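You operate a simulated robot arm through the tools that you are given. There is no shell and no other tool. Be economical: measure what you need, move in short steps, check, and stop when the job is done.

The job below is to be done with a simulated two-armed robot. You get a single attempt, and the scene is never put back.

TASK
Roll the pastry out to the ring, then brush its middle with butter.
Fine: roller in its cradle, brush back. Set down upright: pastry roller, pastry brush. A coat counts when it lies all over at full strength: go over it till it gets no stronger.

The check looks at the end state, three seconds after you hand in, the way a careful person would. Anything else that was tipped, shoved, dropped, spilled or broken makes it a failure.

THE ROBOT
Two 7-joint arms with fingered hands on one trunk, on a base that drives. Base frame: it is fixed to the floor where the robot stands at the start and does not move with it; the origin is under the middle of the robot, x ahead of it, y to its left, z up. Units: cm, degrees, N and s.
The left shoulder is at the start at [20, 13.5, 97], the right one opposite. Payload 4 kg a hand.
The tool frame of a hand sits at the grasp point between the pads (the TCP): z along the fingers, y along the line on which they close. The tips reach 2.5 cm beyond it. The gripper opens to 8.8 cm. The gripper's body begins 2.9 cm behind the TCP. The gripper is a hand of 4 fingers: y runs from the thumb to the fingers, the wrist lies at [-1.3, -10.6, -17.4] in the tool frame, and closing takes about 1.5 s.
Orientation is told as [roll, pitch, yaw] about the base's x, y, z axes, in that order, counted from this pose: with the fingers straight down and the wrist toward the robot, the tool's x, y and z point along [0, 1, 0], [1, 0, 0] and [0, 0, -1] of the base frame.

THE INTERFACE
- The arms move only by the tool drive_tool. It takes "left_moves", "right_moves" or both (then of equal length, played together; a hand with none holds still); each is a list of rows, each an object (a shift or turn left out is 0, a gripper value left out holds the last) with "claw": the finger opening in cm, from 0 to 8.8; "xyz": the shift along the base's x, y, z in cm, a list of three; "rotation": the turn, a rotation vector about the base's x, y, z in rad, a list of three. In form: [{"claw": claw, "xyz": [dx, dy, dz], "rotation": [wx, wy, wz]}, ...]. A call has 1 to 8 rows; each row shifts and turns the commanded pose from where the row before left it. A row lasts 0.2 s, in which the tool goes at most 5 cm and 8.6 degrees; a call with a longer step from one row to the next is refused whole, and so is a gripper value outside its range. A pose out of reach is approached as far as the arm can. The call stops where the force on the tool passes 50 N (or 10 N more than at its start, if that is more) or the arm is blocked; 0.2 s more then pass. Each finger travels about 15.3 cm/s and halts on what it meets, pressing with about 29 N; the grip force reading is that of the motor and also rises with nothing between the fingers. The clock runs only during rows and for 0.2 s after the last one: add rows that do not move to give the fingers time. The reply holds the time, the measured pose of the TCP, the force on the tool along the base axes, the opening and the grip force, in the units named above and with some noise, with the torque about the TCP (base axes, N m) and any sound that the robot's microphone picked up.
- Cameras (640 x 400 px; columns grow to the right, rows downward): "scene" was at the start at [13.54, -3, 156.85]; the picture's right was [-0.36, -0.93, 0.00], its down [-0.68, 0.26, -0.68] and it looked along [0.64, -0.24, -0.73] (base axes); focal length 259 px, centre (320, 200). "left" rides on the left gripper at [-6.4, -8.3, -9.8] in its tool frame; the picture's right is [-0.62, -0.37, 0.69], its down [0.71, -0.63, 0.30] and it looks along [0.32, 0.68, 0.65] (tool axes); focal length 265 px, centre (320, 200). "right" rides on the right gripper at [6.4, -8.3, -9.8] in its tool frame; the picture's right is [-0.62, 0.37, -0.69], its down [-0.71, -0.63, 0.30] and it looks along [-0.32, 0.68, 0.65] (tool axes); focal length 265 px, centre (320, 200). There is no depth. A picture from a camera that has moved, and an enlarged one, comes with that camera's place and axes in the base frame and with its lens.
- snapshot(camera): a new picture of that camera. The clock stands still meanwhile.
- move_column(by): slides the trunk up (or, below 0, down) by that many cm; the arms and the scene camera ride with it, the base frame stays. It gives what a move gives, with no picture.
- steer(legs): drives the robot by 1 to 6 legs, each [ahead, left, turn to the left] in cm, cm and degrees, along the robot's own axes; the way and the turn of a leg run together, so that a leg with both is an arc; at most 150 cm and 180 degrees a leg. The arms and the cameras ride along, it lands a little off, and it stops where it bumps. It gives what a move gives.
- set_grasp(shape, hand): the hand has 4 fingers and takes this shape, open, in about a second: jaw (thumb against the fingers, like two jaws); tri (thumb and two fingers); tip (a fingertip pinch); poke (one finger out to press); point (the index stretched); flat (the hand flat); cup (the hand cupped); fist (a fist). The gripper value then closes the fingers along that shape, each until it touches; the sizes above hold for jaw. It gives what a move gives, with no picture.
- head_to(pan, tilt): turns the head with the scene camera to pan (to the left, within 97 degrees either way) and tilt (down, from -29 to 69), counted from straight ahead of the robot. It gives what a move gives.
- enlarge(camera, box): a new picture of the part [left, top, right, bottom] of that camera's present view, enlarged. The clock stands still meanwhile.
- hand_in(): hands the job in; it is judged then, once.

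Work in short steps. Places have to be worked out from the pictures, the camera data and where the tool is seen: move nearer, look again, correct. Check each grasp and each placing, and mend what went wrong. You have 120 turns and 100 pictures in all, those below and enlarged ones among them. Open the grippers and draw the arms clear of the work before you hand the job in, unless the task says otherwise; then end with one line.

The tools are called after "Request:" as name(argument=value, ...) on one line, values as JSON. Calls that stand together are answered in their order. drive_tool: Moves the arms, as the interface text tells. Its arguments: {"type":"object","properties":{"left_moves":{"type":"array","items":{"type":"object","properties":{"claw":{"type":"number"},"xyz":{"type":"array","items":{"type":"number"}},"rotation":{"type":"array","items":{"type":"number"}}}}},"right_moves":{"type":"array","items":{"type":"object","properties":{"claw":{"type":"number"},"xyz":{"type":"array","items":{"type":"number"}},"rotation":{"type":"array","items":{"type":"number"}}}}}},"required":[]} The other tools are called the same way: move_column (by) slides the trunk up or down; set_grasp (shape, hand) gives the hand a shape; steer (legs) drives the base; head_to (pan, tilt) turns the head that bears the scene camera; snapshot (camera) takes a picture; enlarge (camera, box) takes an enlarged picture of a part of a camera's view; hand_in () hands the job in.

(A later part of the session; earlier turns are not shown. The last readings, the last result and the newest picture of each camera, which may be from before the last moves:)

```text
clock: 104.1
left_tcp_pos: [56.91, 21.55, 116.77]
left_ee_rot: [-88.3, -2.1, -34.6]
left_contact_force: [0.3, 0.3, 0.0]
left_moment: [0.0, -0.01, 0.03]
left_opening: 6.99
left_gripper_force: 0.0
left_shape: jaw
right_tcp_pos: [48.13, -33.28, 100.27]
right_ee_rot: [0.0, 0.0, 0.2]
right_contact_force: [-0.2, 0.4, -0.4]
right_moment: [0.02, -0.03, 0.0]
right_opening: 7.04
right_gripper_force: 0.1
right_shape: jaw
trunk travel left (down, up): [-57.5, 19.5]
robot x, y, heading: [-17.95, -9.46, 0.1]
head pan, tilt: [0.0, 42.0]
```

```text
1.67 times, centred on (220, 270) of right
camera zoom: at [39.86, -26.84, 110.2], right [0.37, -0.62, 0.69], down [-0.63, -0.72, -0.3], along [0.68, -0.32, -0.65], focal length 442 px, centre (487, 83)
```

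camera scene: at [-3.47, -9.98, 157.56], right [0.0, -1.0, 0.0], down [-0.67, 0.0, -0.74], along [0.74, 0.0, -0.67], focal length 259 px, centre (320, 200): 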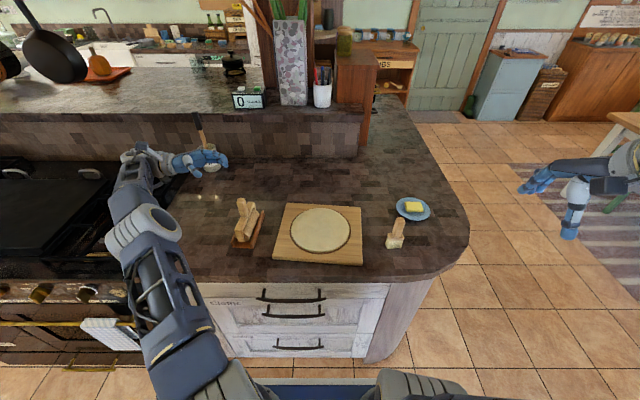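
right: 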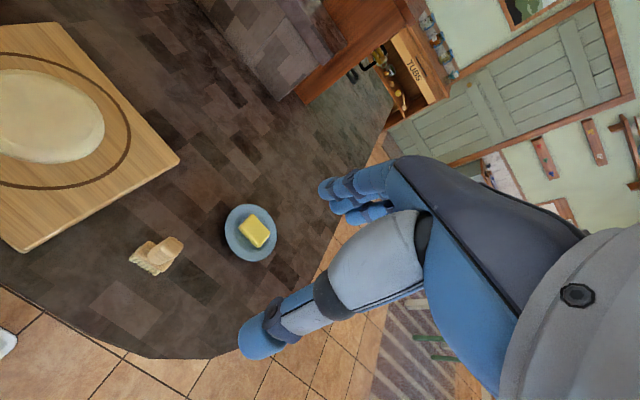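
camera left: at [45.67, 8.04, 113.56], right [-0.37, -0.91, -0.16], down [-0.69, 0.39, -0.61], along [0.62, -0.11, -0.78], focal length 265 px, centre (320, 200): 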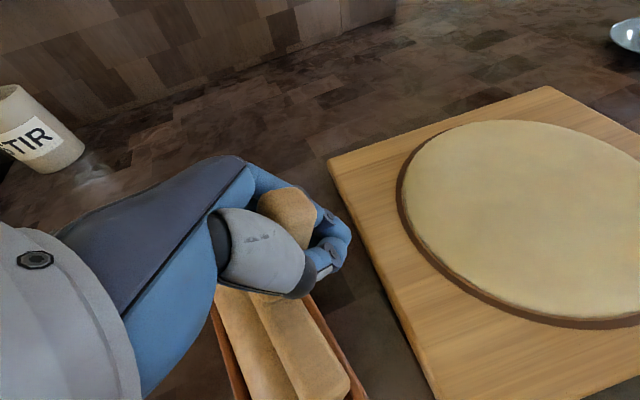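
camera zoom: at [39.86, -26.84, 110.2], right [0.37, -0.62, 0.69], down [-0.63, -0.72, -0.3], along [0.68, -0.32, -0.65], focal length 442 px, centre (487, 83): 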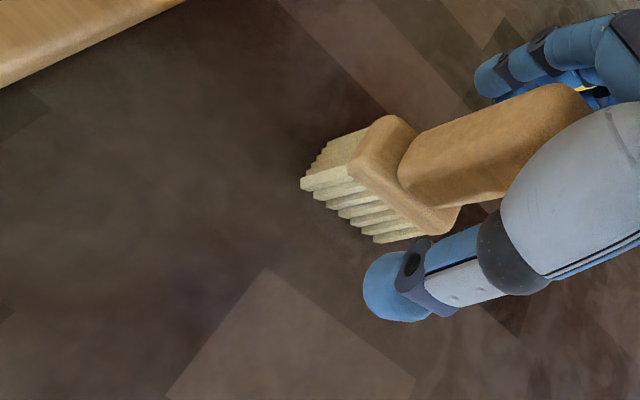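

The handle is between thumb and fingers, so I'll close and lift the brush.

Request:
drive_tool(right_moves=[{"claw": 0}, {}, {}, {}, {}, {}, {}, {}])

Request:
drive_tool(right_moves=[{"xyz": [0, 0, 1]}, {"xyz": [0, 0, 2]}, {"xyz": [0, 0, 3]}, {"xyz": [0, 0, 3]}])

Request:
snapshot(camera="right")

```text
clock: 105.9
left_tcp_pos: [56.86, 21.45, 116.93]
left_ee_rot: [-88.4, -2.2, -34.5]
left_contact_force: [0.4, 0.0, -0.2]
left_moment: [0.05, -0.04, 0.0]
left_opening: 6.96
left_gripper_force: 0.0
left_shape: jaw
right_tcp_pos: [48.1, -33.14, 100.3]
right_ee_rot: [0.0, 0.0, 0.2]
right_contact_force: [0.8, -0.8, -0.6]
right_moment: [-0.02, 0.01, 0.0]
right_opening: 1.9
right_gripper_force: 28.8
right_shape: jaw
trunk travel left (down, up): [-57.5, 19.5]
robot x, y, heading: [-17.89, -10.0, 0.2]
head pan, tilt: [0.0, 42.0]
```

```text
clock: 106.9
left_tcp_pos: [56.78, 21.47, 116.78]
left_ee_rot: [-88.3, -2.2, -34.6]
left_contact_force: [-0.1, 0.5, -0.2]
left_moment: [-0.01, -0.04, -0.07]
left_opening: 6.97
left_gripper_force: 0.0
left_shape: jaw
right_tcp_pos: [48.06, -33.17, 109.25]
right_ee_rot: [0.0, 0.2, 0.1]
right_contact_force: [0.3, -0.3, 0.1]
right_moment: [0.05, -0.02, 0.07]
right_opening: 1.75
right_gripper_force: 29.2
right_shape: jaw
trunk travel left (down, up): [-57.5, 19.5]
robot x, y, heading: [-18.07, -9.7, 0.1]
head pan, tilt: [0.0, 42.0]
```

```text
17 pictures are left
camera right: at [39.75, -26.8, 119.32], right [0.37, -0.62, 0.69], down [-0.63, -0.72, -0.3], along [0.68, -0.32, -0.65], focal length 265 px, centre (320, 200)
```

right: 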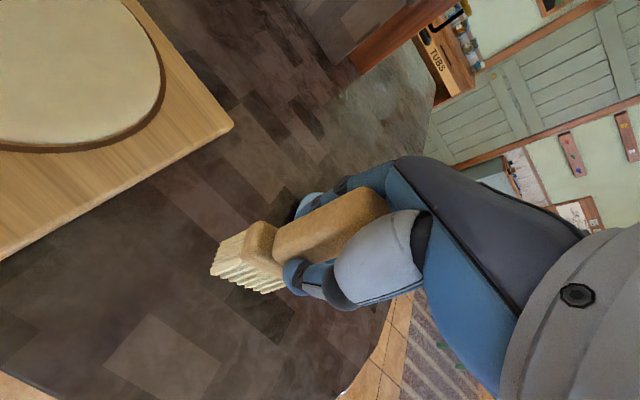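

The brush is held, with its standing pose at TCP [48.1, -33.15, 100.3]. I'll move it over the butter and lower it gently.

Request:
drive_tool(right_moves=[{"xyz": [3.5, -2.3, 0.5]}, {"xyz": [3.5, -2.3, 0.5]}, {"xyz": [3.5, -2.3, 0]}, {"xyz": [3.6, -2.3, 0]}, {"xyz": [0, 0, -2]}, {"xyz": [0, 0, -1.5]}, {}])

Request:
enlarge(camera="scene", box=[360, 170, 450, 240])

```text
clock: 108.5
left_tcp_pos: [56.84, 21.54, 116.73]
left_ee_rot: [-88.3, -2.2, -34.6]
left_contact_force: [0.1, 0.1, 0.1]
left_moment: [0.01, -0.02, -0.01]
left_opening: 6.96
left_gripper_force: 0.0
left_shape: jaw
right_tcp_pos: [62.24, -42.28, 106.78]
right_ee_rot: [0.1, -0.1, 0.2]
right_contact_force: [0.2, 1.1, -1.0]
right_moment: [-0.01, 0.01, 0.0]
right_opening: 1.74
right_gripper_force: 28.7
right_shape: jaw
trunk travel left (down, up): [-57.5, 19.5]
robot x, y, heading: [-18.13, -9.74, 0.1]
head pan, tilt: [0.0, 42.0]
```

```text
5.71 times, centred on (405, 205) of scene
camera zoom: at [-3.48, -9.99, 157.57], right [0.0, -1.0, 0.0], down [-0.67, 0.0, -0.74], along [0.74, 0.0, -0.67], focal length 1482 px, centre (-166, 171)
```

zoom: 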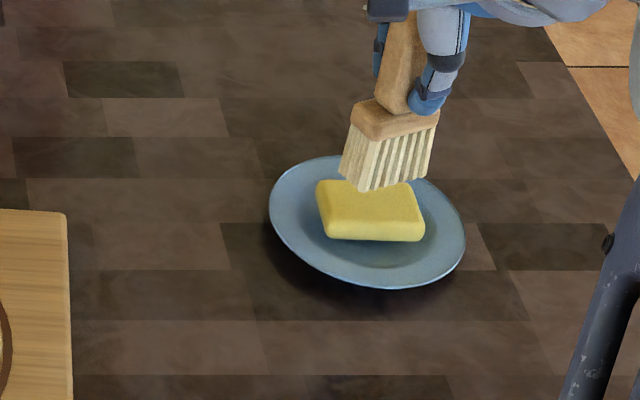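

The brush is ~1 cm off the butter's middle, so I'll shift it and lower to contact.

Request:
drive_tool(right_moves=[{"xyz": [1.0, 1.1, -0.8]}, {"xyz": [0, 0, -0.8]}, {"xyz": [0, 0, -0.6]}, {}])

Request:
drive_tool(right_moves=[{"xyz": [0, 0, -0.4]}, {}])

Request:
drive_tool(right_moves=[{"xyz": [0, 0, -0.4]}, {}])

Request:
enlarge(camera="scene", box=[360, 170, 450, 240])

```text
clock: 109.5
left_tcp_pos: [56.8, 21.58, 116.83]
left_ee_rot: [-88.3, -2.2, -34.6]
left_contact_force: [-0.5, -1.0, 0.2]
left_moment: [-0.01, 0.02, 0.01]
left_opening: 6.98
left_gripper_force: 0.2
left_shape: jaw
right_tcp_pos: [63.4, -41.22, 104.57]
right_ee_rot: [0.1, 0.0, 0.2]
right_contact_force: [0.2, 0.1, -0.8]
right_moment: [0.02, -0.01, -0.02]
right_opening: 1.75
right_gripper_force: 28.9
right_shape: jaw
trunk travel left (down, up): [-57.5, 19.5]
robot x, y, heading: [-18.26, -9.83, -0.0]
head pan, tilt: [0.0, 42.0]
```

```text
clock: 110.1
left_tcp_pos: [56.83, 21.51, 116.98]
left_ee_rot: [-88.4, -2.2, -34.6]
left_contact_force: [0.0, -0.6, -0.7]
left_moment: [-0.01, -0.01, 0.0]
left_opening: 6.98
left_gripper_force: 0.2
left_shape: jaw
right_tcp_pos: [63.1, -41.28, 104.13]
right_ee_rot: [0.0, 0.0, 0.2]
right_contact_force: [0.8, -0.9, 0.6]
right_moment: [-0.01, -0.02, -0.03]
right_opening: 1.74
right_gripper_force: 28.9
right_shape: jaw
trunk travel left (down, up): [-57.5, 19.5]
robot x, y, heading: [-18.23, -10.05, 0.2]
head pan, tilt: [0.0, 42.0]
```

```text
clock: 110.7
left_tcp_pos: [56.86, 21.52, 116.78]
left_ee_rot: [-88.2, -2.2, -34.6]
left_contact_force: [-0.1, 0.2, -0.4]
left_moment: [-0.02, -0.02, 0.01]
left_opening: 6.97
left_gripper_force: 0.1
left_shape: jaw
right_tcp_pos: [63.21, -41.27, 103.81]
right_ee_rot: [-0.1, -0.1, 0.2]
right_contact_force: [0.4, -0.8, -0.9]
right_moment: [-0.03, 0.01, 0.0]
right_opening: 1.74
right_gripper_force: 29.5
right_shape: jaw
trunk travel left (down, up): [-57.5, 19.5]
robot x, y, heading: [-17.87, -10.09, 0.4]
head pan, tilt: [0.0, 42.0]
```

```text
5.71 times, centred on (405, 205) of scene
camera zoom: at [-3.48, -9.99, 157.57], right [0.0, -1.0, 0.0], down [-0.67, 0.0, -0.74], along [0.74, 0.0, -0.67], focal length 1482 px, centre (-166, 171)
```

zoom: 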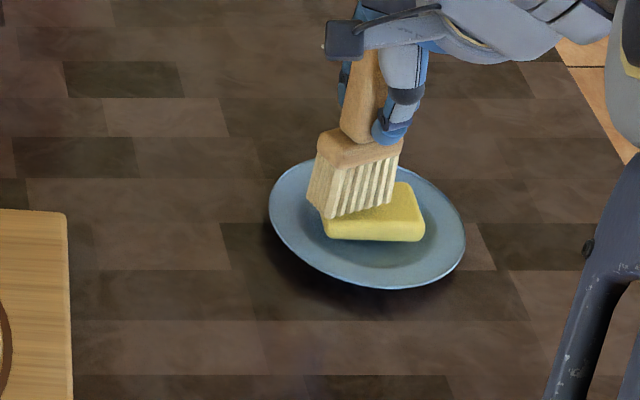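

The brush is slightly left of the butter's centre and not touching yet. I'll shift -0.6 in y and keep lowering.

Request:
drive_tool(right_moves=[{"xyz": [0, -0.6, -0.4]}, {}])

Request:
drive_tool(right_moves=[{"xyz": [0, 0, -0.3]}, {}])

Request:
drive_tool(right_moves=[{"xyz": [0, 0, -0.3]}, {}])

```text
clock: 111.3
left_tcp_pos: [56.8, 21.58, 116.9]
left_ee_rot: [-88.3, -2.2, -34.5]
left_contact_force: [0.2, -0.2, 0.4]
left_moment: [0.01, 0.01, 0.01]
left_opening: 7.0
left_gripper_force: 0.1
left_shape: jaw
right_tcp_pos: [63.44, -41.81, 103.34]
right_ee_rot: [0.0, 0.1, 0.2]
right_contact_force: [-0.2, -0.3, 0.0]
right_moment: [0.03, -0.03, 0.0]
right_opening: 1.76
right_gripper_force: 28.7
right_shape: jaw
trunk travel left (down, up): [-57.5, 19.5]
robot x, y, heading: [-17.94, -9.88, 0.2]
head pan, tilt: [0.0, 42.0]
```

```text
clock: 111.9
left_tcp_pos: [56.77, 21.5, 116.83]
left_ee_rot: [-88.3, -2.2, -34.7]
left_contact_force: [0.2, -0.1, -0.1]
left_moment: [0.02, -0.01, 0.0]
left_opening: 6.99
left_gripper_force: 0.1
left_shape: jaw
right_tcp_pos: [63.29, -41.89, 103.18]
right_ee_rot: [-0.1, 0.0, 0.0]
right_contact_force: [0.1, 0.4, -1.3]
right_moment: [0.0, -0.02, -0.01]
right_opening: 1.74
right_gripper_force: 28.9
right_shape: jaw
trunk travel left (down, up): [-57.5, 19.5]
robot x, y, heading: [-18.1, -10.05, 0.0]
head pan, tilt: [0.0, 42.0]
```

```text
clock: 112.5
left_tcp_pos: [56.76, 21.63, 116.77]
left_ee_rot: [-88.3, -2.3, -34.7]
left_contact_force: [0.1, -0.1, -0.1]
left_moment: [0.0, 0.02, -0.01]
left_opening: 6.97
left_gripper_force: 0.1
left_shape: jaw
right_tcp_pos: [63.43, -42.01, 102.93]
right_ee_rot: [-0.1, -0.2, 0.1]
right_contact_force: [-1.5, -0.1, 14.3]
right_moment: [-0.06, -0.02, -0.02]
right_opening: 1.79
right_gripper_force: 28.7
right_shape: jaw
trunk travel left (down, up): [-57.5, 19.5]
robot x, y, heading: [-17.83, -9.88, -0.0]
head pan, tilt: [0.0, 42.0]
```

Contact on the butter at 14 N. I'll ease a little, make short rubs, then lift and look at the bristles.

Request:
drive_tool(right_moves=[{"xyz": [0, 0, 0.12]}, {"xyz": [0.4, 0, 0]}, {"xyz": [-0.8, 0, 0]}, {"xyz": [0.8, 0, 0]}, {"xyz": [-0.4, 0, 0]}, {"xyz": [0, 0, 2]}, {"xyz": [0, 0, 3]}, {"xyz": [0, 0, 2]}])

Request:
enlarge(camera="scene", box=[360, 160, 450, 240])

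```text
clock: 114.3
left_tcp_pos: [56.85, 21.7, 116.84]
left_ee_rot: [-88.3, -2.2, -34.5]
left_contact_force: [0.1, 0.4, 0.6]
left_moment: [0.0, 0.0, -0.04]
left_opening: 6.96
left_gripper_force: 0.0
left_shape: jaw
right_tcp_pos: [63.11, -41.77, 109.7]
right_ee_rot: [0.0, 0.0, 0.2]
right_contact_force: [0.1, 0.9, -0.6]
right_moment: [0.02, 0.04, -0.05]
right_opening: 1.78
right_gripper_force: 29.1
right_shape: jaw
trunk travel left (down, up): [-57.5, 19.5]
robot x, y, heading: [-18.29, -9.64, 0.2]
head pan, tilt: [0.0, 42.0]
```

```text
5.00 times, centred on (405, 200) of scene
camera zoom: at [-3.46, -10.0, 157.56], right [0.0, -1.0, 0.0], down [-0.67, 0.0, -0.74], along [0.74, 0.0, -0.67], focal length 1297 px, centre (-105, 200)
```

zoom: 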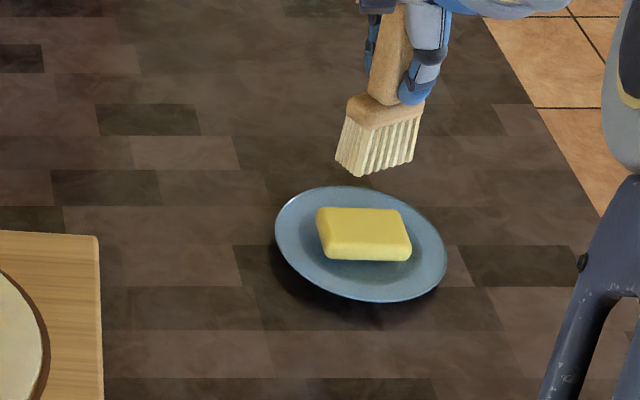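

The dish is unmoved. I'll carry the brush over the pastry's middle and lower to just above it.

Request:
drive_tool(right_moves=[{"xyz": [-1.28, 3.95, 0]}, {"xyz": [-1.28, 3.95, 0]}, {"xyz": [-1.28, 3.95, 0]}, {"xyz": [-1.28, 3.95, 0]}, {"xyz": [-1.28, 3.95, 0]}, {"xyz": [-1.28, 3.95, 0]}, {"xyz": [-1.28, 3.95, 0]}, {"xyz": [-1.28, 4, 0]}])

Request:
drive_tool(right_moves=[{"xyz": [0, 0, -2.5]}, {"xyz": [0, 0, -2.5]}, {"xyz": [0, 0, -0.9]}, {}])

Request:
drive_tool(right_moves=[{"xyz": [0, 0, -0.4]}, {}])

Request:
drive_tool(right_moves=[{"xyz": [0, 0, -0.3]}, {}])

```text
clock: 116.1
left_tcp_pos: [56.73, 21.54, 116.82]
left_ee_rot: [-88.3, -2.2, -34.6]
left_contact_force: [0.4, -0.5, -1.1]
left_moment: [0.02, 0.03, 0.0]
left_opening: 6.98
left_gripper_force: 0.1
left_shape: jaw
right_tcp_pos: [53.19, -10.21, 109.6]
right_ee_rot: [-0.1, -0.1, 0.0]
right_contact_force: [-0.3, -0.6, -0.8]
right_moment: [0.0, 0.01, -0.01]
right_opening: 1.79
right_gripper_force: 28.7
right_shape: jaw
trunk travel left (down, up): [-57.5, 19.5]
robot x, y, heading: [-18.0, -9.62, -0.0]
head pan, tilt: [0.0, 42.0]
```

```text
clock: 117.1
left_tcp_pos: [56.76, 21.62, 116.94]
left_ee_rot: [-88.2, -2.2, -34.6]
left_contact_force: [0.2, 0.5, 0.3]
left_moment: [0.01, 0.02, 0.0]
left_opening: 6.98
left_gripper_force: 0.0
left_shape: jaw
right_tcp_pos: [53.04, -10.28, 103.9]
right_ee_rot: [0.1, 0.0, 0.2]
right_contact_force: [0.3, 0.6, -0.4]
right_moment: [-0.03, 0.0, -0.01]
right_opening: 1.79
right_gripper_force: 28.8
right_shape: jaw
trunk travel left (down, up): [-57.5, 19.5]
robot x, y, heading: [-18.26, -9.64, -0.1]
head pan, tilt: [0.0, 42.0]
```

```text
clock: 117.7
left_tcp_pos: [56.88, 21.66, 116.76]
left_ee_rot: [-88.2, -2.2, -34.5]
left_contact_force: [0.8, -0.3, -0.4]
left_moment: [0.03, 0.02, 0.01]
left_opening: 7.0
left_gripper_force: 0.0
left_shape: jaw
right_tcp_pos: [53.05, -10.1, 103.49]
right_ee_rot: [-0.1, 0.0, 0.0]
right_contact_force: [-0.6, -0.5, -0.4]
right_moment: [-0.02, 0.0, 0.02]
right_opening: 1.75
right_gripper_force: 29.1
right_shape: jaw
trunk travel left (down, up): [-57.5, 19.5]
robot x, y, heading: [-17.91, -9.81, 0.2]
head pan, tilt: [0.0, 42.0]
```

```text
clock: 118.3
left_tcp_pos: [56.89, 21.66, 116.73]
left_ee_rot: [-88.3, -2.3, -34.6]
left_contact_force: [-0.1, 0.1, 0.7]
left_moment: [0.02, -0.02, 0.0]
left_opening: 6.95
left_gripper_force: 0.1
left_shape: jaw
right_tcp_pos: [53.15, -10.28, 103.19]
right_ee_rot: [0.0, 0.0, 0.2]
right_contact_force: [-0.3, -0.7, -1.2]
right_moment: [-0.01, 0.02, 0.02]
right_opening: 1.77
right_gripper_force: 28.2
right_shape: jaw
trunk travel left (down, up): [-57.5, 19.5]
robot x, y, heading: [-18.08, -9.89, 0.4]
head pan, tilt: [0.0, 42.0]
```

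No contact yet; lowering further.

Request:
drive_tool(right_moves=[{"xyz": [0, 0, -0.25]}, {}])

Request:
drive_tool(right_moves=[{"xyz": [0, 0, -0.2]}, {}])

Request:
drive_tool(right_moves=[{"xyz": [0, 0, -0.15]}, {}])

```text
clock: 118.9
left_tcp_pos: [56.94, 21.58, 116.83]
left_ee_rot: [-88.4, -2.1, -34.6]
left_contact_force: [0.3, 0.6, 0.2]
left_moment: [-0.02, 0.01, 0.0]
left_opening: 6.96
left_gripper_force: 0.0
left_shape: jaw
right_tcp_pos: [53.2, -10.13, 103.05]
right_ee_rot: [0.0, -0.1, 0.2]
right_contact_force: [-0.3, -1.1, 9.9]
right_moment: [-0.07, -0.06, -0.07]
right_opening: 1.79
right_gripper_force: 29.1
right_shape: jaw
trunk travel left (down, up): [-57.5, 19.5]
robot x, y, heading: [-18.0, -9.73, -0.3]
head pan, tilt: [0.0, 42.0]
```

```text
clock: 119.5
left_tcp_pos: [56.71, 21.62, 116.8]
left_ee_rot: [-88.3, -2.2, -34.6]
left_contact_force: [0.2, 0.3, 0.3]
left_moment: [0.03, 0.01, 0.01]
left_opening: 6.95
left_gripper_force: 0.0
left_shape: jaw
right_tcp_pos: [53.14, -10.24, 102.84]
right_ee_rot: [0.1, -0.1, 0.1]
right_contact_force: [-2.1, -0.4, 20.8]
right_moment: [-0.05, -0.09, -0.04]
right_opening: 1.84
right_gripper_force: 29.1
right_shape: jaw
trunk travel left (down, up): [-57.5, 19.5]
robot x, y, heading: [-17.71, -10.04, 0.3]
head pan, tilt: [0.0, 42.0]
```

```text
clock: 120.1
left_tcp_pos: [56.7, 21.67, 116.92]
left_ee_rot: [-88.3, -2.2, -34.6]
left_contact_force: [0.1, -0.2, 1.2]
left_moment: [0.0, 0.06, 0.0]
left_opening: 6.95
left_gripper_force: 0.0
left_shape: jaw
right_tcp_pos: [53.04, -10.26, 102.81]
right_ee_rot: [0.1, -0.1, 0.1]
right_contact_force: [-2.5, -3.0, 31.2]
right_moment: [-0.08, -0.13, -0.08]
right_opening: 1.92
right_gripper_force: 28.7
right_shape: jaw
trunk travel left (down, up): [-57.5, 19.5]
robot x, y, heading: [-18.03, -9.6, 0.2]
head pan, tilt: [0.0, 42.0]
```

That's too firm. I'll raise 0.4 to light contact (~8 N) and make a first pair of strokes along x, then look.

Request:
drive_tool(right_moves=[{"xyz": [0, 0, 0.42]}, {"xyz": [1.5, 0, 0]}, {"xyz": [1.5, 0, 0]}, {"xyz": [-1.5, 0, 0]}, {"xyz": [-1.5, 0, 0]}, {"xyz": [-1.5, 0, 0]}, {"xyz": [-1.5, 0, 0]}])

Request:
enlarge(camera="scene", box=[270, 180, 370, 270])

```text
clock: 121.7
left_tcp_pos: [56.85, 21.55, 116.81]
left_ee_rot: [-88.3, -2.2, -34.7]
left_contact_force: [-0.4, -0.3, 0.0]
left_moment: [-0.01, -0.02, -0.01]
left_opening: 6.95
left_gripper_force: 0.0
left_shape: jaw
right_tcp_pos: [50.01, -10.04, 103.05]
right_ee_rot: [0.0, 0.0, 0.2]
right_contact_force: [0.2, 0.4, -0.7]
right_moment: [0.0, -0.02, 0.03]
right_opening: 1.78
right_gripper_force: 29.4
right_shape: jaw
trunk travel left (down, up): [-57.5, 19.5]
robot x, y, heading: [-18.03, -9.76, 0.2]
head pan, tilt: [0.0, 42.0]
```

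```text
4.44 times, centred on (320, 225) of scene
camera zoom: at [-3.46, -9.99, 157.56], right [0.0, -1.0, 0.0], down [-0.67, 0.0, -0.74], along [0.74, 0.0, -0.67], focal length 1152 px, centre (320, 89)
```

zoom: 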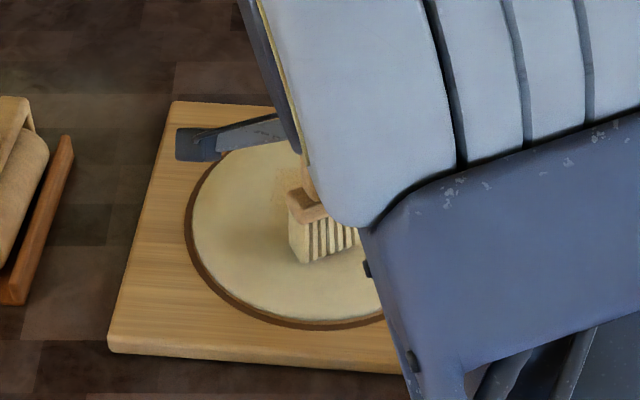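

A faint yellow mark has appeared behind the brush. I'll look with the wrist camera.

Request:
snapshot(camera="right")

```text
12 pictures are left
camera right: at [41.72, -3.75, 113.05], right [0.37, -0.62, 0.69], down [-0.63, -0.72, -0.3], along [0.68, -0.32, -0.65], focal length 265 px, centre (320, 200)
```

right: 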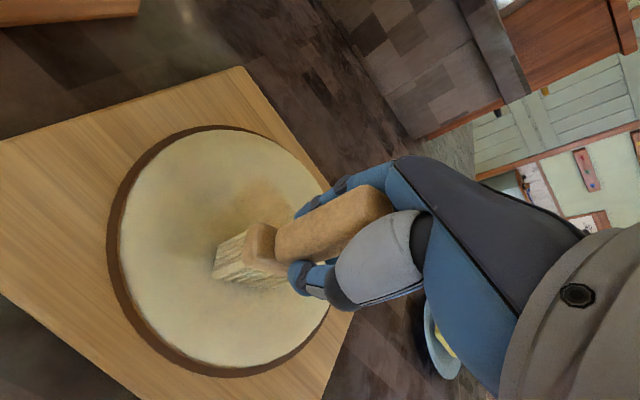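

The butter is going on. I'll press slightly more and go over the middle systematically: the centre lane, then the +y and -y lanes.

Request:
drive_tool(right_moves=[{"xyz": [-1.5, 0, -0.12]}, {"xyz": [2, 0, 0]}, {"xyz": [2, 0, 0]}, {"xyz": [2, 0, 0]}, {"xyz": [2, 0, 0]}, {"xyz": [1, 0, 0]}, {"xyz": [0, 1.5, 0]}, {"xyz": [0, 1.5, 0]}])

Request:
drive_tool(right_moves=[{"xyz": [-2, 0, 0]}, {"xyz": [-2, 0, 0]}, {"xyz": [-2, 0, 0]}, {"xyz": [-2, 0, 0]}, {"xyz": [-1, 0, 0]}, {"xyz": [0, -1.5, 0]}, {"xyz": [0, -1.5, 0]}])

Request:
drive_tool(right_moves=[{"xyz": [2, 0, 0]}, {"xyz": [2, 0, 0]}, {"xyz": [2, 0, 0]}, {"xyz": [2, 0, 0]}, {"xyz": [1, 0, 0]}, {"xyz": [0, -1.5, 0]}, {"xyz": [0, -1.5, 0]}])

Request:
drive_tool(right_moves=[{"xyz": [-2, 0, 0]}, {"xyz": [-2, 0, 0]}, {"xyz": [-2, 0, 0]}, {"xyz": [-2, 0, 0]}, {"xyz": [-1, 0, 0]}])

Request:
snapshot(camera="right")

```text
clock: 123.5
left_tcp_pos: [56.8, 21.54, 116.88]
left_ee_rot: [-88.2, -2.3, -34.6]
left_contact_force: [-0.6, 0.1, 0.9]
left_moment: [0.01, -0.02, 0.01]
left_opening: 6.96
left_gripper_force: 0.0
left_shape: jaw
right_tcp_pos: [57.61, -7.06, 103.02]
right_ee_rot: [0.0, 0.1, 0.1]
right_contact_force: [-1.5, 0.2, 1.7]
right_moment: [0.0, -0.03, -0.01]
right_opening: 1.8
right_gripper_force: 28.5
right_shape: jaw
trunk travel left (down, up): [-57.5, 19.5]
robot x, y, heading: [-17.99, -9.89, -0.0]
head pan, tilt: [0.0, 42.0]
```

```text
clock: 125.1
left_tcp_pos: [56.8, 21.62, 116.86]
left_ee_rot: [-88.4, -2.2, -34.6]
left_contact_force: [0.4, 0.2, 0.8]
left_moment: [-0.01, -0.03, -0.02]
left_opening: 6.99
left_gripper_force: 0.2
left_shape: jaw
right_tcp_pos: [48.43, -9.96, 103.07]
right_ee_rot: [0.0, 0.0, 0.2]
right_contact_force: [0.1, 0.2, 0.1]
right_moment: [0.01, -0.05, -0.02]
right_opening: 1.78
right_gripper_force: 28.7
right_shape: jaw
trunk travel left (down, up): [-57.5, 19.5]
robot x, y, heading: [-18.1, -9.82, 0.3]
head pan, tilt: [0.0, 42.0]
```

```text
clock: 126.7
left_tcp_pos: [56.76, 21.64, 116.84]
left_ee_rot: [-88.2, -2.3, -34.6]
left_contact_force: [0.1, -0.4, 0.8]
left_moment: [0.02, 0.0, -0.03]
left_opening: 6.96
left_gripper_force: 0.1
left_shape: jaw
right_tcp_pos: [57.73, -13.14, 103.06]
right_ee_rot: [0.0, 0.1, 0.2]
right_contact_force: [0.4, -0.1, -0.8]
right_moment: [-0.01, 0.01, 0.02]
right_opening: 1.77
right_gripper_force: 29.3
right_shape: jaw
trunk travel left (down, up): [-57.5, 19.5]
robot x, y, heading: [-18.19, -9.86, 0.4]
head pan, tilt: [0.0, 42.0]
```

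```text
clock: 127.9
left_tcp_pos: [56.8, 21.67, 116.88]
left_ee_rot: [-88.3, -2.2, -34.6]
left_contact_force: [0.7, -0.4, -0.4]
left_moment: [0.01, -0.01, 0.01]
left_opening: 6.98
left_gripper_force: 0.1
left_shape: jaw
right_tcp_pos: [48.58, -13.2, 102.81]
right_ee_rot: [0.1, 0.0, 0.1]
right_contact_force: [2.0, -0.8, 6.2]
right_moment: [0.07, -0.24, -0.05]
right_opening: 1.8
right_gripper_force: 29.0
right_shape: jaw
trunk travel left (down, up): [-57.5, 19.5]
robot x, y, heading: [-17.82, -9.79, 0.0]
head pan, tilt: [0.0, 42.0]
```

```text
11 pictures are left
camera right: at [40.23, -6.87, 112.81], right [0.37, -0.62, 0.69], down [-0.63, -0.72, -0.31], along [0.69, -0.32, -0.65], focal length 265 px, centre (320, 200)
```

right: 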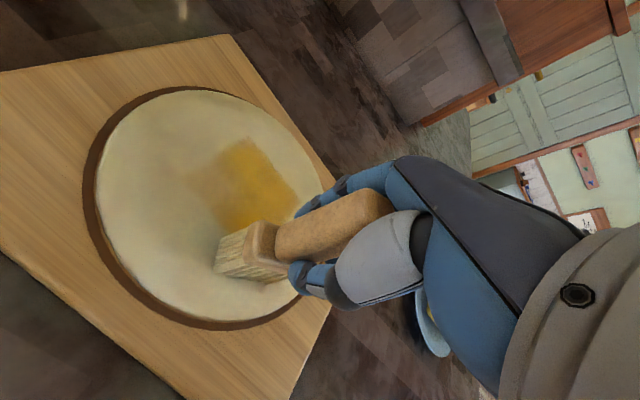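

A butter coat is visible in the middle. I'll go back for more butter and use that moment for a clear view of the pastry.

Request:
drive_tool(right_moves=[{"xyz": [0, 0, 3]}, {"xyz": [1.8, -3.5, 3]}, {"xyz": [2.2, -4.2, 0.8]}, {"xyz": [2.2, -4.2, 0]}, {"xyz": [2.2, -4.2, 0]}, {"xyz": [2.2, -4.2, 0]}, {"xyz": [2.2, -4.2, 0]}, {"xyz": [1.9, -4.2, 0]}])

Request:
enlarge(camera="scene", box=[280, 195, 360, 265])

```text
clock: 129.7
left_tcp_pos: [56.85, 21.67, 116.87]
left_ee_rot: [-88.3, -2.3, -34.6]
left_contact_force: [-0.1, 0.1, 0.9]
left_moment: [0.02, -0.02, 0.02]
left_opening: 6.97
left_gripper_force: 0.1
left_shape: jaw
right_tcp_pos: [63.26, -42.01, 109.72]
right_ee_rot: [0.1, 0.0, 0.2]
right_contact_force: [0.1, 0.0, 0.2]
right_moment: [-0.04, 0.01, 0.04]
right_opening: 1.75
right_gripper_force: 29.0
right_shape: jaw
trunk travel left (down, up): [-57.5, 19.5]
robot x, y, heading: [-18.19, -9.9, 0.2]
head pan, tilt: [0.0, 42.0]
```

```text
5.71 times, centred on (320, 230) of scene
camera zoom: at [-3.5, -9.95, 157.57], right [0.0, -1.0, 0.0], down [-0.67, 0.0, -0.74], along [0.74, 0.0, -0.67], focal length 1482 px, centre (320, 29)
```

zoom: 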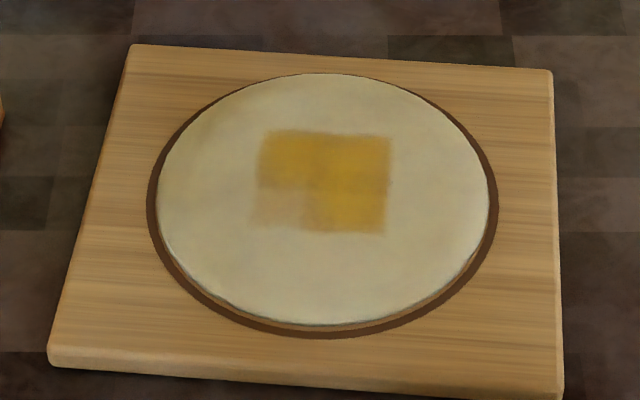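

The coat zone is an 8 cm square centred at ~[53.1, -10.05], and the near +y quadrant is still weak. I'll reload on the butter with the same dip.

Request:
drive_tool(right_moves=[{"xyz": [0, 0, -2.5]}, {"xyz": [0, 0, -2.5]}, {"xyz": [0, 0, -1.3]}, {"xyz": [0, 0, -0.4]}, {}])

Request:
drive_tool(right_moves=[{"xyz": [0, 0, -0.15]}, {}])

```text
clock: 130.9
left_tcp_pos: [56.74, 21.6, 116.94]
left_ee_rot: [-88.3, -2.2, -34.7]
left_contact_force: [0.6, -0.2, -0.1]
left_moment: [0.03, -0.01, -0.01]
left_opening: 6.95
left_gripper_force: 0.1
left_shape: jaw
right_tcp_pos: [63.35, -41.96, 103.1]
right_ee_rot: [0.1, 0.1, 0.3]
right_contact_force: [-0.1, 0.0, -0.3]
right_moment: [0.01, 0.01, -0.03]
right_opening: 1.77
right_gripper_force: 29.0
right_shape: jaw
trunk travel left (down, up): [-57.5, 19.5]
robot x, y, heading: [-17.94, -10.21, 0.1]
head pan, tilt: [0.0, 42.0]
```

```text
clock: 131.5
left_tcp_pos: [56.85, 21.64, 116.86]
left_ee_rot: [-88.3, -2.2, -34.6]
left_contact_force: [-0.8, -0.4, -0.6]
left_moment: [-0.03, -0.01, 0.01]
left_opening: 6.97
left_gripper_force: 0.1
left_shape: jaw
right_tcp_pos: [63.25, -41.96, 103.01]
right_ee_rot: [0.0, 0.0, 0.2]
right_contact_force: [0.3, 0.4, -1.1]
right_moment: [0.02, 0.04, -0.04]
right_opening: 1.76
right_gripper_force: 29.4
right_shape: jaw
trunk travel left (down, up): [-57.5, 19.5]
robot x, y, heading: [-17.63, -10.08, 0.2]
head pan, tilt: [0.0, 42.0]
```

Not touching yet (the brush likely shifted slightly up in the grip), so I'll lower a bit more.

Request:
drive_tool(right_moves=[{"xyz": [0, 0, -0.2]}, {}])

Request:
drive_tool(right_moves=[{"xyz": [0, 0, -0.15]}, {}])

```text
clock: 132.1
left_tcp_pos: [56.82, 21.51, 116.87]
left_ee_rot: [-88.3, -2.2, -34.7]
left_contact_force: [0.6, 0.0, -0.5]
left_moment: [0.0, 0.0, 0.02]
left_opening: 6.98
left_gripper_force: 0.0
left_shape: jaw
right_tcp_pos: [63.26, -41.93, 102.78]
right_ee_rot: [-0.1, 0.0, 0.1]
right_contact_force: [-1.9, 0.3, 7.5]
right_moment: [0.0, -0.02, -0.02]
right_opening: 1.78
right_gripper_force: 28.9
right_shape: jaw
trunk travel left (down, up): [-57.5, 19.5]
robot x, y, heading: [-17.88, -10.18, 0.2]
head pan, tilt: [0.0, 42.0]
```

```text
clock: 132.7
left_tcp_pos: [56.68, 21.63, 116.84]
left_ee_rot: [-88.3, -2.2, -34.7]
left_contact_force: [0.0, -0.6, -0.6]
left_moment: [0.0, -0.04, 0.02]
left_opening: 6.96
left_gripper_force: 0.1
left_shape: jaw
right_tcp_pos: [63.27, -41.92, 102.62]
right_ee_rot: [-0.1, -0.1, 0.1]
right_contact_force: [-2.1, 0.1, 17.4]
right_moment: [-0.07, -0.08, -0.02]
right_opening: 1.76
right_gripper_force: 29.1
right_shape: jaw
trunk travel left (down, up): [-57.5, 19.5]
robot x, y, heading: [-17.82, -9.84, 0.3]
head pan, tilt: [0.0, 42.0]
```

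Loaded at 17 N. I'll carry the brush back to the weak near +y corner of the zone.

Request:
drive_tool(right_moves=[{"xyz": [0, 0, 3]}, {"xyz": [0, 0, 4]}, {"xyz": [-1.6, 4.3, 0]}, {"xyz": [-1.6, 4.3, 0]}, {"xyz": [-1.6, 4.3, 0]}, {"xyz": [-1.6, 4.3, 0]}, {"xyz": [-1.6, 4.3, 0]}, {"xyz": [-1.6, 4.3, 0]}])

Request:
drive_tool(right_moves=[{"xyz": [-2.3, 4.3, 0]}, {"xyz": [-2.3, 4.3, 0]}, {"xyz": [0, 0, -3]}, {"xyz": [0, 0, -3]}, {"xyz": [0, 0, -0.8]}, {}])

Request:
drive_tool(right_moves=[{"xyz": [0, 0, -0.15]}, {}])

```text
clock: 134.5
left_tcp_pos: [56.89, 21.52, 116.91]
left_ee_rot: [-88.4, -2.2, -34.6]
left_contact_force: [0.0, -0.2, -0.1]
left_moment: [-0.03, -0.02, -0.01]
left_opening: 6.98
left_gripper_force: 0.1
left_shape: jaw
right_tcp_pos: [53.71, -16.44, 109.52]
right_ee_rot: [-0.1, 0.0, 0.0]
right_contact_force: [0.3, -0.6, -0.9]
right_moment: [0.04, 0.02, 0.03]
right_opening: 1.72
right_gripper_force: 29.0
right_shape: jaw
trunk travel left (down, up): [-57.5, 19.5]
robot x, y, heading: [-18.0, -9.81, -0.3]
head pan, tilt: [0.0, 42.0]
```

```text
clock: 135.9
left_tcp_pos: [56.76, 21.59, 116.87]
left_ee_rot: [-88.3, -2.2, -34.6]
left_contact_force: [-0.6, -0.1, -0.5]
left_moment: [0.01, 0.02, 0.03]
left_opening: 6.98
left_gripper_force: 0.1
left_shape: jaw
right_tcp_pos: [49.27, -7.46, 102.8]
right_ee_rot: [0.2, -0.2, 0.1]
right_contact_force: [-3.2, -1.4, 16.0]
right_moment: [-0.11, 0.03, -0.05]
right_opening: 1.74
right_gripper_force: 28.6
right_shape: jaw
trunk travel left (down, up): [-57.5, 19.5]
robot x, y, heading: [-17.98, -10.23, 0.3]
head pan, tilt: [0.0, 42.0]
```

```text
clock: 136.5
left_tcp_pos: [56.86, 21.56, 116.86]
left_ee_rot: [-88.2, -2.2, -34.6]
left_contact_force: [-0.5, -0.3, 0.0]
left_moment: [0.0, -0.01, 0.0]
left_opening: 6.97
left_gripper_force: 0.0
left_shape: jaw
right_tcp_pos: [49.05, -7.46, 102.69]
right_ee_rot: [0.1, -0.2, 0.1]
right_contact_force: [-3.4, -1.5, 28.8]
right_moment: [-0.08, -0.03, -0.05]
right_opening: 1.84
right_gripper_force: 29.2
right_shape: jaw
trunk travel left (down, up): [-57.5, 19.5]
robot x, y, heading: [-18.11, -9.89, 0.4]
head pan, tilt: [0.0, 42.0]
```

I'll ease to ~15 N and stroke the +y lane twice, then the centre and -y lanes.

Request:
drive_tool(right_moves=[{"xyz": [0, 0, 0.12]}, {"xyz": [2, 0, 0]}, {"xyz": [2, 0, 0]}, {"xyz": [2, 0, 0]}, {"xyz": [2, 0, 0]}, {"xyz": [-2, 0, 0]}, {"xyz": [-2, 0, 0]}, {"xyz": [-2, 0, 0]}])

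Request:
drive_tool(right_moves=[{"xyz": [-2, 0, 0]}, {"xyz": [2, 0, 0]}, {"xyz": [2, 0, 0]}, {"xyz": [2, 0, 0]}, {"xyz": [2, 0, 0]}, {"xyz": [0, -2.5, 0]}, {"xyz": [-2, 0, 0]}, {"xyz": [-2, 0, 0]}])

Request:
drive_tool(right_moves=[{"xyz": [-2, 0, 0]}, {"xyz": [-2, 0, 0]}, {"xyz": [0, -2.5, 0]}, {"xyz": [2, 0, 0]}, {"xyz": [2, 0, 0]}, {"xyz": [2, 0, 0]}, {"xyz": [2, 0, 0]}])

Request:
drive_tool(right_moves=[{"xyz": [-2, 0, 0]}, {"xyz": [-2, 0, 0]}, {"xyz": [-2, 0, 0]}, {"xyz": [-2, 0, 0]}, {"xyz": [0, 2.5, 0]}, {"xyz": [2, 0, 0]}, {"xyz": [2, 0, 0]}, {"xyz": [2, 0, 0]}])

Request:
snapshot(camera="right")

```text
clock: 138.3
left_tcp_pos: [56.83, 21.59, 116.77]
left_ee_rot: [-88.3, -2.2, -34.7]
left_contact_force: [-0.5, -0.3, 0.3]
left_moment: [-0.05, 0.02, -0.01]
left_opening: 6.98
left_gripper_force: 0.1
left_shape: jaw
right_tcp_pos: [51.02, -7.55, 102.67]
right_ee_rot: [0.0, 0.1, 0.1]
right_contact_force: [0.5, 0.7, -0.5]
right_moment: [0.04, 0.04, -0.03]
right_opening: 1.7
right_gripper_force: 28.9
right_shape: jaw
trunk travel left (down, up): [-57.5, 19.5]
robot x, y, heading: [-18.35, -9.81, 0.1]
head pan, tilt: [0.0, 42.0]
```

```text
clock: 140.1
left_tcp_pos: [56.85, 21.58, 116.76]
left_ee_rot: [-88.3, -2.2, -34.6]
left_contact_force: [0.2, 0.0, -0.7]
left_moment: [0.04, -0.01, 0.02]
left_opening: 6.96
left_gripper_force: 0.1
left_shape: jaw
right_tcp_pos: [52.98, -9.89, 102.66]
right_ee_rot: [0.0, 0.0, 0.2]
right_contact_force: [0.9, -0.2, -1.4]
right_moment: [0.01, -0.02, -0.02]
right_opening: 1.7
right_gripper_force: 28.7
right_shape: jaw
trunk travel left (down, up): [-57.5, 19.5]
robot x, y, heading: [-18.21, -9.66, 0.0]
head pan, tilt: [0.0, 42.0]
```

```text
clock: 141.7
left_tcp_pos: [56.85, 21.62, 116.85]
left_ee_rot: [-88.3, -2.1, -34.6]
left_contact_force: [0.0, 0.5, -0.3]
left_moment: [0.01, 0.02, 0.01]
left_opening: 6.93
left_gripper_force: 0.2
left_shape: jaw
right_tcp_pos: [57.1, -12.45, 102.96]
right_ee_rot: [0.0, 0.1, 0.2]
right_contact_force: [0.0, 0.1, -0.2]
right_moment: [0.01, 0.0, 0.0]
right_opening: 1.68
right_gripper_force: 28.5
right_shape: jaw
trunk travel left (down, up): [-57.5, 19.5]
robot x, y, heading: [-18.1, -9.69, -0.1]
head pan, tilt: [0.0, 42.0]
```

```text
clock: 143.5
left_tcp_pos: [56.82, 21.52, 116.87]
left_ee_rot: [-88.3, -2.2, -34.6]
left_contact_force: [-0.3, 0.2, -0.3]
left_moment: [0.0, 0.0, -0.04]
left_opening: 6.98
left_gripper_force: 0.1
left_shape: jaw
right_tcp_pos: [55.0, -9.93, 102.65]
right_ee_rot: [0.0, 0.1, 0.2]
right_contact_force: [-0.1, 0.4, -0.6]
right_moment: [0.03, 0.0, 0.0]
right_opening: 1.68
right_gripper_force: 29.6
right_shape: jaw
trunk travel left (down, up): [-57.5, 19.5]
robot x, y, heading: [-18.16, -10.04, 0.0]
head pan, tilt: [0.0, 42.0]
```

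```text
9 pictures are left
camera right: at [46.71, -3.6, 112.65], right [0.37, -0.62, 0.69], down [-0.63, -0.72, -0.3], along [0.68, -0.32, -0.65], focal length 265 px, centre (320, 200)
```

right: 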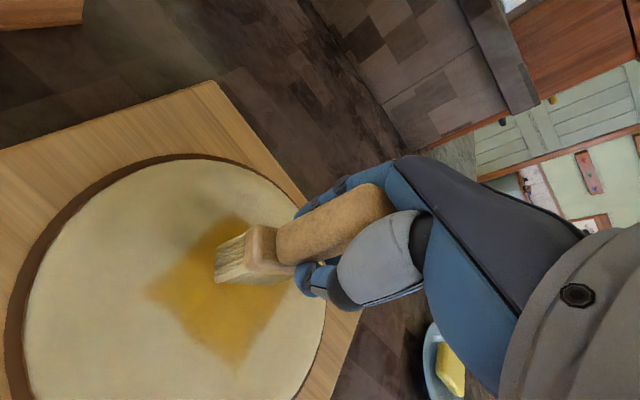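

The coat is filling in, but contact has faded as the brush settled in the grip. I'll lower 0.2 and go over all lanes again, mostly the near +y side.

Request:
drive_tool(right_moves=[{"xyz": [1, 0, -0.2]}, {"xyz": [1, 2.6, 0]}, {"xyz": [-2, 0, 0]}, {"xyz": [-2, 0, 0]}, {"xyz": [-2, 0, 0]}, {"xyz": [-2, 0, 0]}, {"xyz": [2, 0, 0]}, {"xyz": [2, 0, 0]}])

Request:
drive_tool(right_moves=[{"xyz": [2, 0, -0.1]}, {"xyz": [2, 0, 0]}, {"xyz": [-2, 0, 0]}, {"xyz": [-2, 0, 0]}, {"xyz": [-2, 0, 0]}, {"xyz": [-2, 0, 0]}, {"xyz": [0, -2.6, 0]}, {"xyz": [2, 0, 0]}])

Request:
drive_tool(right_moves=[{"xyz": [2, 0, -0.1]}, {"xyz": [2, 0, 0]}, {"xyz": [2, 0, 0]}, {"xyz": [-2, 0, 0]}, {"xyz": [-2, 0, 0]}, {"xyz": [-2, 0, 0]}, {"xyz": [-2, 0, 0]}, {"xyz": [0, -2.6, 0]}])

Request:
drive_tool(right_moves=[{"xyz": [2, 0, 0]}, {"xyz": [2, 0, 0]}, {"xyz": [2, 0, 0]}, {"xyz": [2, 0, 0]}, {"xyz": [-2, 0, 0]}, {"xyz": [-2, 0, 0]}, {"xyz": [-2, 0, 0]}, {"xyz": [-2, 0, 0]}])

Request:
drive_tool(right_moves=[{"xyz": [0, 0, 3]}, {"xyz": [1.8, -3.5, 3]}, {"xyz": [2.2, -4.2, 0.8]}, {"xyz": [2.2, -4.2, 0]}, {"xyz": [2.2, -4.2, 0]}, {"xyz": [2.2, -4.2, 0]}, {"xyz": [2.2, -4.2, 0]}, {"xyz": [1.5, -4.5, 0]}])

Request:
enlarge(camera="scene", box=[280, 195, 360, 265])

```text
clock: 145.3
left_tcp_pos: [56.78, 21.69, 116.76]
left_ee_rot: [-88.3, -2.2, -34.6]
left_contact_force: [1.3, 0.6, 0.0]
left_moment: [0.0, 0.01, -0.01]
left_opening: 6.96
left_gripper_force: 0.1
left_shape: jaw
right_tcp_pos: [53.07, -7.38, 102.5]
right_ee_rot: [0.0, 0.0, 0.2]
right_contact_force: [-2.7, 1.0, 6.5]
right_moment: [-0.05, 0.02, -0.01]
right_opening: 1.67
right_gripper_force: 29.4
right_shape: jaw
trunk travel left (down, up): [-57.5, 19.5]
robot x, y, heading: [-17.91, -9.86, 0.2]
head pan, tilt: [0.0, 42.0]
```

```text
clock: 147.1
left_tcp_pos: [56.85, 21.54, 116.91]
left_ee_rot: [-88.3, -2.1, -34.6]
left_contact_force: [-0.3, 0.4, -0.2]
left_moment: [0.01, 0.0, -0.01]
left_opening: 6.96
left_gripper_force: 0.1
left_shape: jaw
right_tcp_pos: [51.18, -10.04, 102.53]
right_ee_rot: [0.0, 0.1, 0.2]
right_contact_force: [-0.6, -0.6, 2.6]
right_moment: [-0.02, 0.04, -0.03]
right_opening: 1.67
right_gripper_force: 29.6
right_shape: jaw
trunk travel left (down, up): [-57.5, 19.5]
robot x, y, heading: [-18.07, -10.16, 0.3]
head pan, tilt: [0.0, 42.0]
```

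```text
clock: 148.9
left_tcp_pos: [56.88, 21.63, 116.71]
left_ee_rot: [-88.3, -2.3, -34.6]
left_contact_force: [0.0, -0.1, -0.3]
left_moment: [0.01, -0.02, 0.04]
left_opening: 6.97
left_gripper_force: 0.0
left_shape: jaw
right_tcp_pos: [49.1, -12.55, 102.27]
right_ee_rot: [0.1, -0.2, 0.2]
right_contact_force: [0.4, 4.5, 12.7]
right_moment: [0.27, -0.36, 0.08]
right_opening: 1.64
right_gripper_force: 29.1
right_shape: jaw
trunk travel left (down, up): [-57.5, 19.5]
robot x, y, heading: [-17.6, -10.06, 0.2]
head pan, tilt: [0.0, 42.0]
```

```text
clock: 150.7
left_tcp_pos: [56.77, 21.61, 116.75]
left_ee_rot: [-88.4, -2.1, -34.6]
left_contact_force: [-0.3, -0.3, 0.5]
left_moment: [0.0, 0.03, 0.04]
left_opening: 6.95
left_gripper_force: 0.2
left_shape: jaw
right_tcp_pos: [49.26, -12.67, 102.34]
right_ee_rot: [0.1, -0.1, 0.2]
right_contact_force: [6.4, -0.4, 14.0]
right_moment: [0.08, -0.66, 0.04]
right_opening: 1.68
right_gripper_force: 29.1
right_shape: jaw
trunk travel left (down, up): [-57.5, 19.5]
robot x, y, heading: [-18.16, -10.07, -0.1]
head pan, tilt: [0.0, 42.0]
```

```text
clock: 152.5
left_tcp_pos: [56.78, 21.61, 116.76]
left_ee_rot: [-88.3, -2.2, -34.6]
left_contact_force: [-0.4, 0.8, 0.1]
left_moment: [0.03, -0.05, 0.01]
left_opening: 6.99
left_gripper_force: 0.1
left_shape: jaw
right_tcp_pos: [63.24, -41.61, 109.06]
right_ee_rot: [-0.1, 0.0, 0.2]
right_contact_force: [-0.4, 0.2, -0.5]
right_moment: [-0.01, 0.01, 0.01]
right_opening: 1.58
right_gripper_force: 29.4
right_shape: jaw
trunk travel left (down, up): [-57.5, 19.5]
robot x, y, heading: [-18.0, -9.95, 0.4]
head pan, tilt: [0.0, 42.0]
```

```text
5.71 times, centred on (320, 230) of scene
camera zoom: at [-3.49, -9.95, 157.57], right [0.0, -1.0, 0.0], down [-0.67, 0.0, -0.74], along [0.74, 0.0, -0.67], focal length 1482 px, centre (320, 29)
```

zoom: 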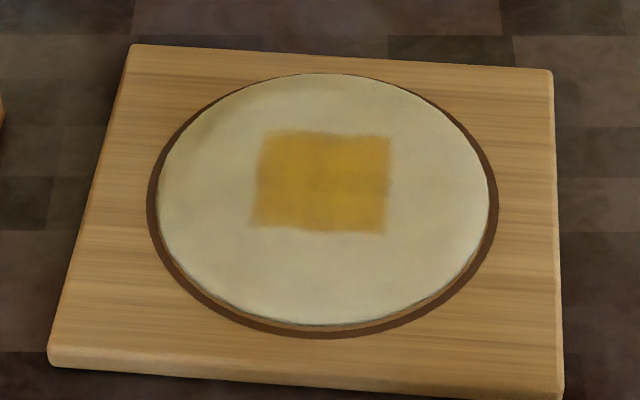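

The coat is now nearly uniform. I'll reload once more and do a final pass to be sure it gets no stronger, checking the brush in the grip first.

Request:
drive_tool(right_moves=[{"xyz": [0, -0.3, -2.5]}, {"xyz": [0, 0, -2.5]}, {"xyz": [0, 0, -1.3]}, {"xyz": [0, 0, -0.3]}, {}])

Request:
drive_tool(right_moves=[{"xyz": [0, 0, -0.2]}, {}])

Request:
snapshot(camera="right")

```text
clock: 153.7
left_tcp_pos: [56.71, 21.58, 116.9]
left_ee_rot: [-88.3, -2.2, -34.5]
left_contact_force: [0.6, 0.4, -0.4]
left_moment: [-0.04, -0.02, -0.01]
left_opening: 6.98
left_gripper_force: 0.2
left_shape: jaw
right_tcp_pos: [63.37, -41.84, 102.43]
right_ee_rot: [-0.1, 0.0, 0.1]
right_contact_force: [0.1, 0.7, -0.2]
right_moment: [0.0, 0.03, 0.0]
right_opening: 1.56
right_gripper_force: 28.7
right_shape: jaw
trunk travel left (down, up): [-57.5, 19.5]
robot x, y, heading: [-17.91, -9.84, 0.2]
head pan, tilt: [0.0, 42.0]
```

```text
clock: 154.3
left_tcp_pos: [56.91, 21.7, 116.89]
left_ee_rot: [-88.3, -2.2, -34.6]
left_contact_force: [-0.5, -0.5, -0.7]
left_moment: [-0.01, -0.01, -0.02]
left_opening: 6.97
left_gripper_force: 0.1
left_shape: jaw
right_tcp_pos: [63.35, -41.87, 102.39]
right_ee_rot: [0.0, 0.0, 0.1]
right_contact_force: [0.5, -0.6, 1.2]
right_moment: [-0.01, -0.03, 0.0]
right_opening: 1.6
right_gripper_force: 29.3
right_shape: jaw
trunk travel left (down, up): [-57.5, 19.5]
robot x, y, heading: [-17.89, -9.65, 0.0]
head pan, tilt: [0.0, 42.0]
```

```text
7 pictures are left
camera right: at [55.07, -35.56, 112.25], right [0.37, -0.62, 0.69], down [-0.63, -0.72, -0.3], along [0.68, -0.32, -0.65], focal length 265 px, centre (320, 200)
```

right: 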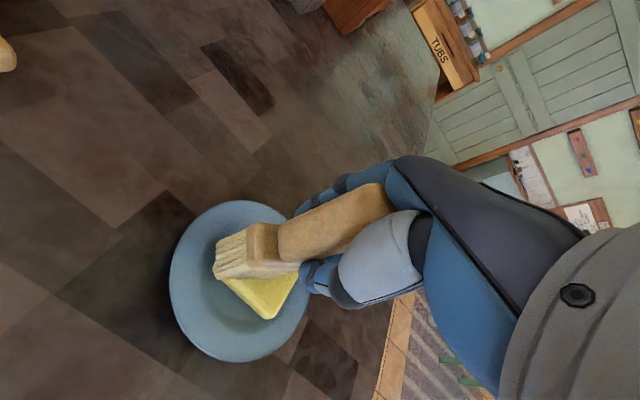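

The brush is on the butter and in good order. I'll press slightly, lift, and return to the pastry for a final pass.

Request:
drive_tool(right_moves=[{"xyz": [0, 0, -0.15]}, {}, {"xyz": [0, 0, 3]}, {"xyz": [0, 0, 4]}, {"xyz": [-1.6, 4.3, 0]}, {"xyz": [-1.6, 4.3, 0]}, {"xyz": [-1.6, 4.3, 0]}, {"xyz": [-1.6, 4.3, 0]}])

Request:
drive_tool(right_moves=[{"xyz": [-1.6, 4.3, 0]}, {"xyz": [-1.6, 4.3, 0]}, {"xyz": [-2.3, 4.3, 0]}, {"xyz": [-2.3, 4.3, 0]}, {"xyz": [0, 0, -3]}, {"xyz": [0, 0, -3]}, {"xyz": [0, 0, -0.6]}, {}])

Request:
drive_tool(right_moves=[{"xyz": [0, 0, -0.15]}, {}])

```text
clock: 156.1
left_tcp_pos: [56.86, 21.43, 116.78]
left_ee_rot: [-88.2, -2.2, -34.5]
left_contact_force: [1.0, -1.4, 0.5]
left_moment: [-0.01, 0.01, 0.0]
left_opening: 6.96
left_gripper_force: 0.1
left_shape: jaw
right_tcp_pos: [57.06, -24.86, 109.02]
right_ee_rot: [0.0, 0.1, 0.0]
right_contact_force: [-0.3, -0.4, -0.7]
right_moment: [0.03, -0.02, 0.03]
right_opening: 1.55
right_gripper_force: 28.5
right_shape: jaw
trunk travel left (down, up): [-57.5, 19.5]
robot x, y, heading: [-17.87, -9.47, 0.3]
head pan, tilt: [0.0, 42.0]
```

```text
clock: 157.9
left_tcp_pos: [56.8, 21.62, 116.92]
left_ee_rot: [-88.4, -2.2, -34.5]
left_contact_force: [-0.3, 0.4, 0.9]
left_moment: [-0.01, 0.03, 0.01]
left_opening: 6.97
left_gripper_force: 0.0
left_shape: jaw
right_tcp_pos: [49.03, -7.55, 102.67]
right_ee_rot: [0.0, -0.1, 0.1]
right_contact_force: [0.6, -0.3, -1.5]
right_moment: [0.0, 0.0, 0.02]
right_opening: 1.57
right_gripper_force: 28.5
right_shape: jaw
trunk travel left (down, up): [-57.5, 19.5]
robot x, y, heading: [-18.07, -9.72, 0.3]
head pan, tilt: [0.0, 42.0]
```

```text
clock: 158.5
left_tcp_pos: [56.92, 21.48, 116.83]
left_ee_rot: [-88.3, -2.2, -34.6]
left_contact_force: [-0.7, -1.4, -0.5]
left_moment: [0.03, -0.03, -0.01]
left_opening: 6.95
left_gripper_force: 0.0
left_shape: jaw
right_tcp_pos: [49.22, -7.53, 102.53]
right_ee_rot: [-0.1, -0.1, 0.1]
right_contact_force: [0.4, -1.0, 0.6]
right_moment: [-0.01, -0.02, 0.03]
right_opening: 1.57
right_gripper_force: 29.0
right_shape: jaw
trunk travel left (down, up): [-57.5, 19.5]
robot x, y, heading: [-17.76, -9.85, 0.2]
head pan, tilt: [0.0, 42.0]
```

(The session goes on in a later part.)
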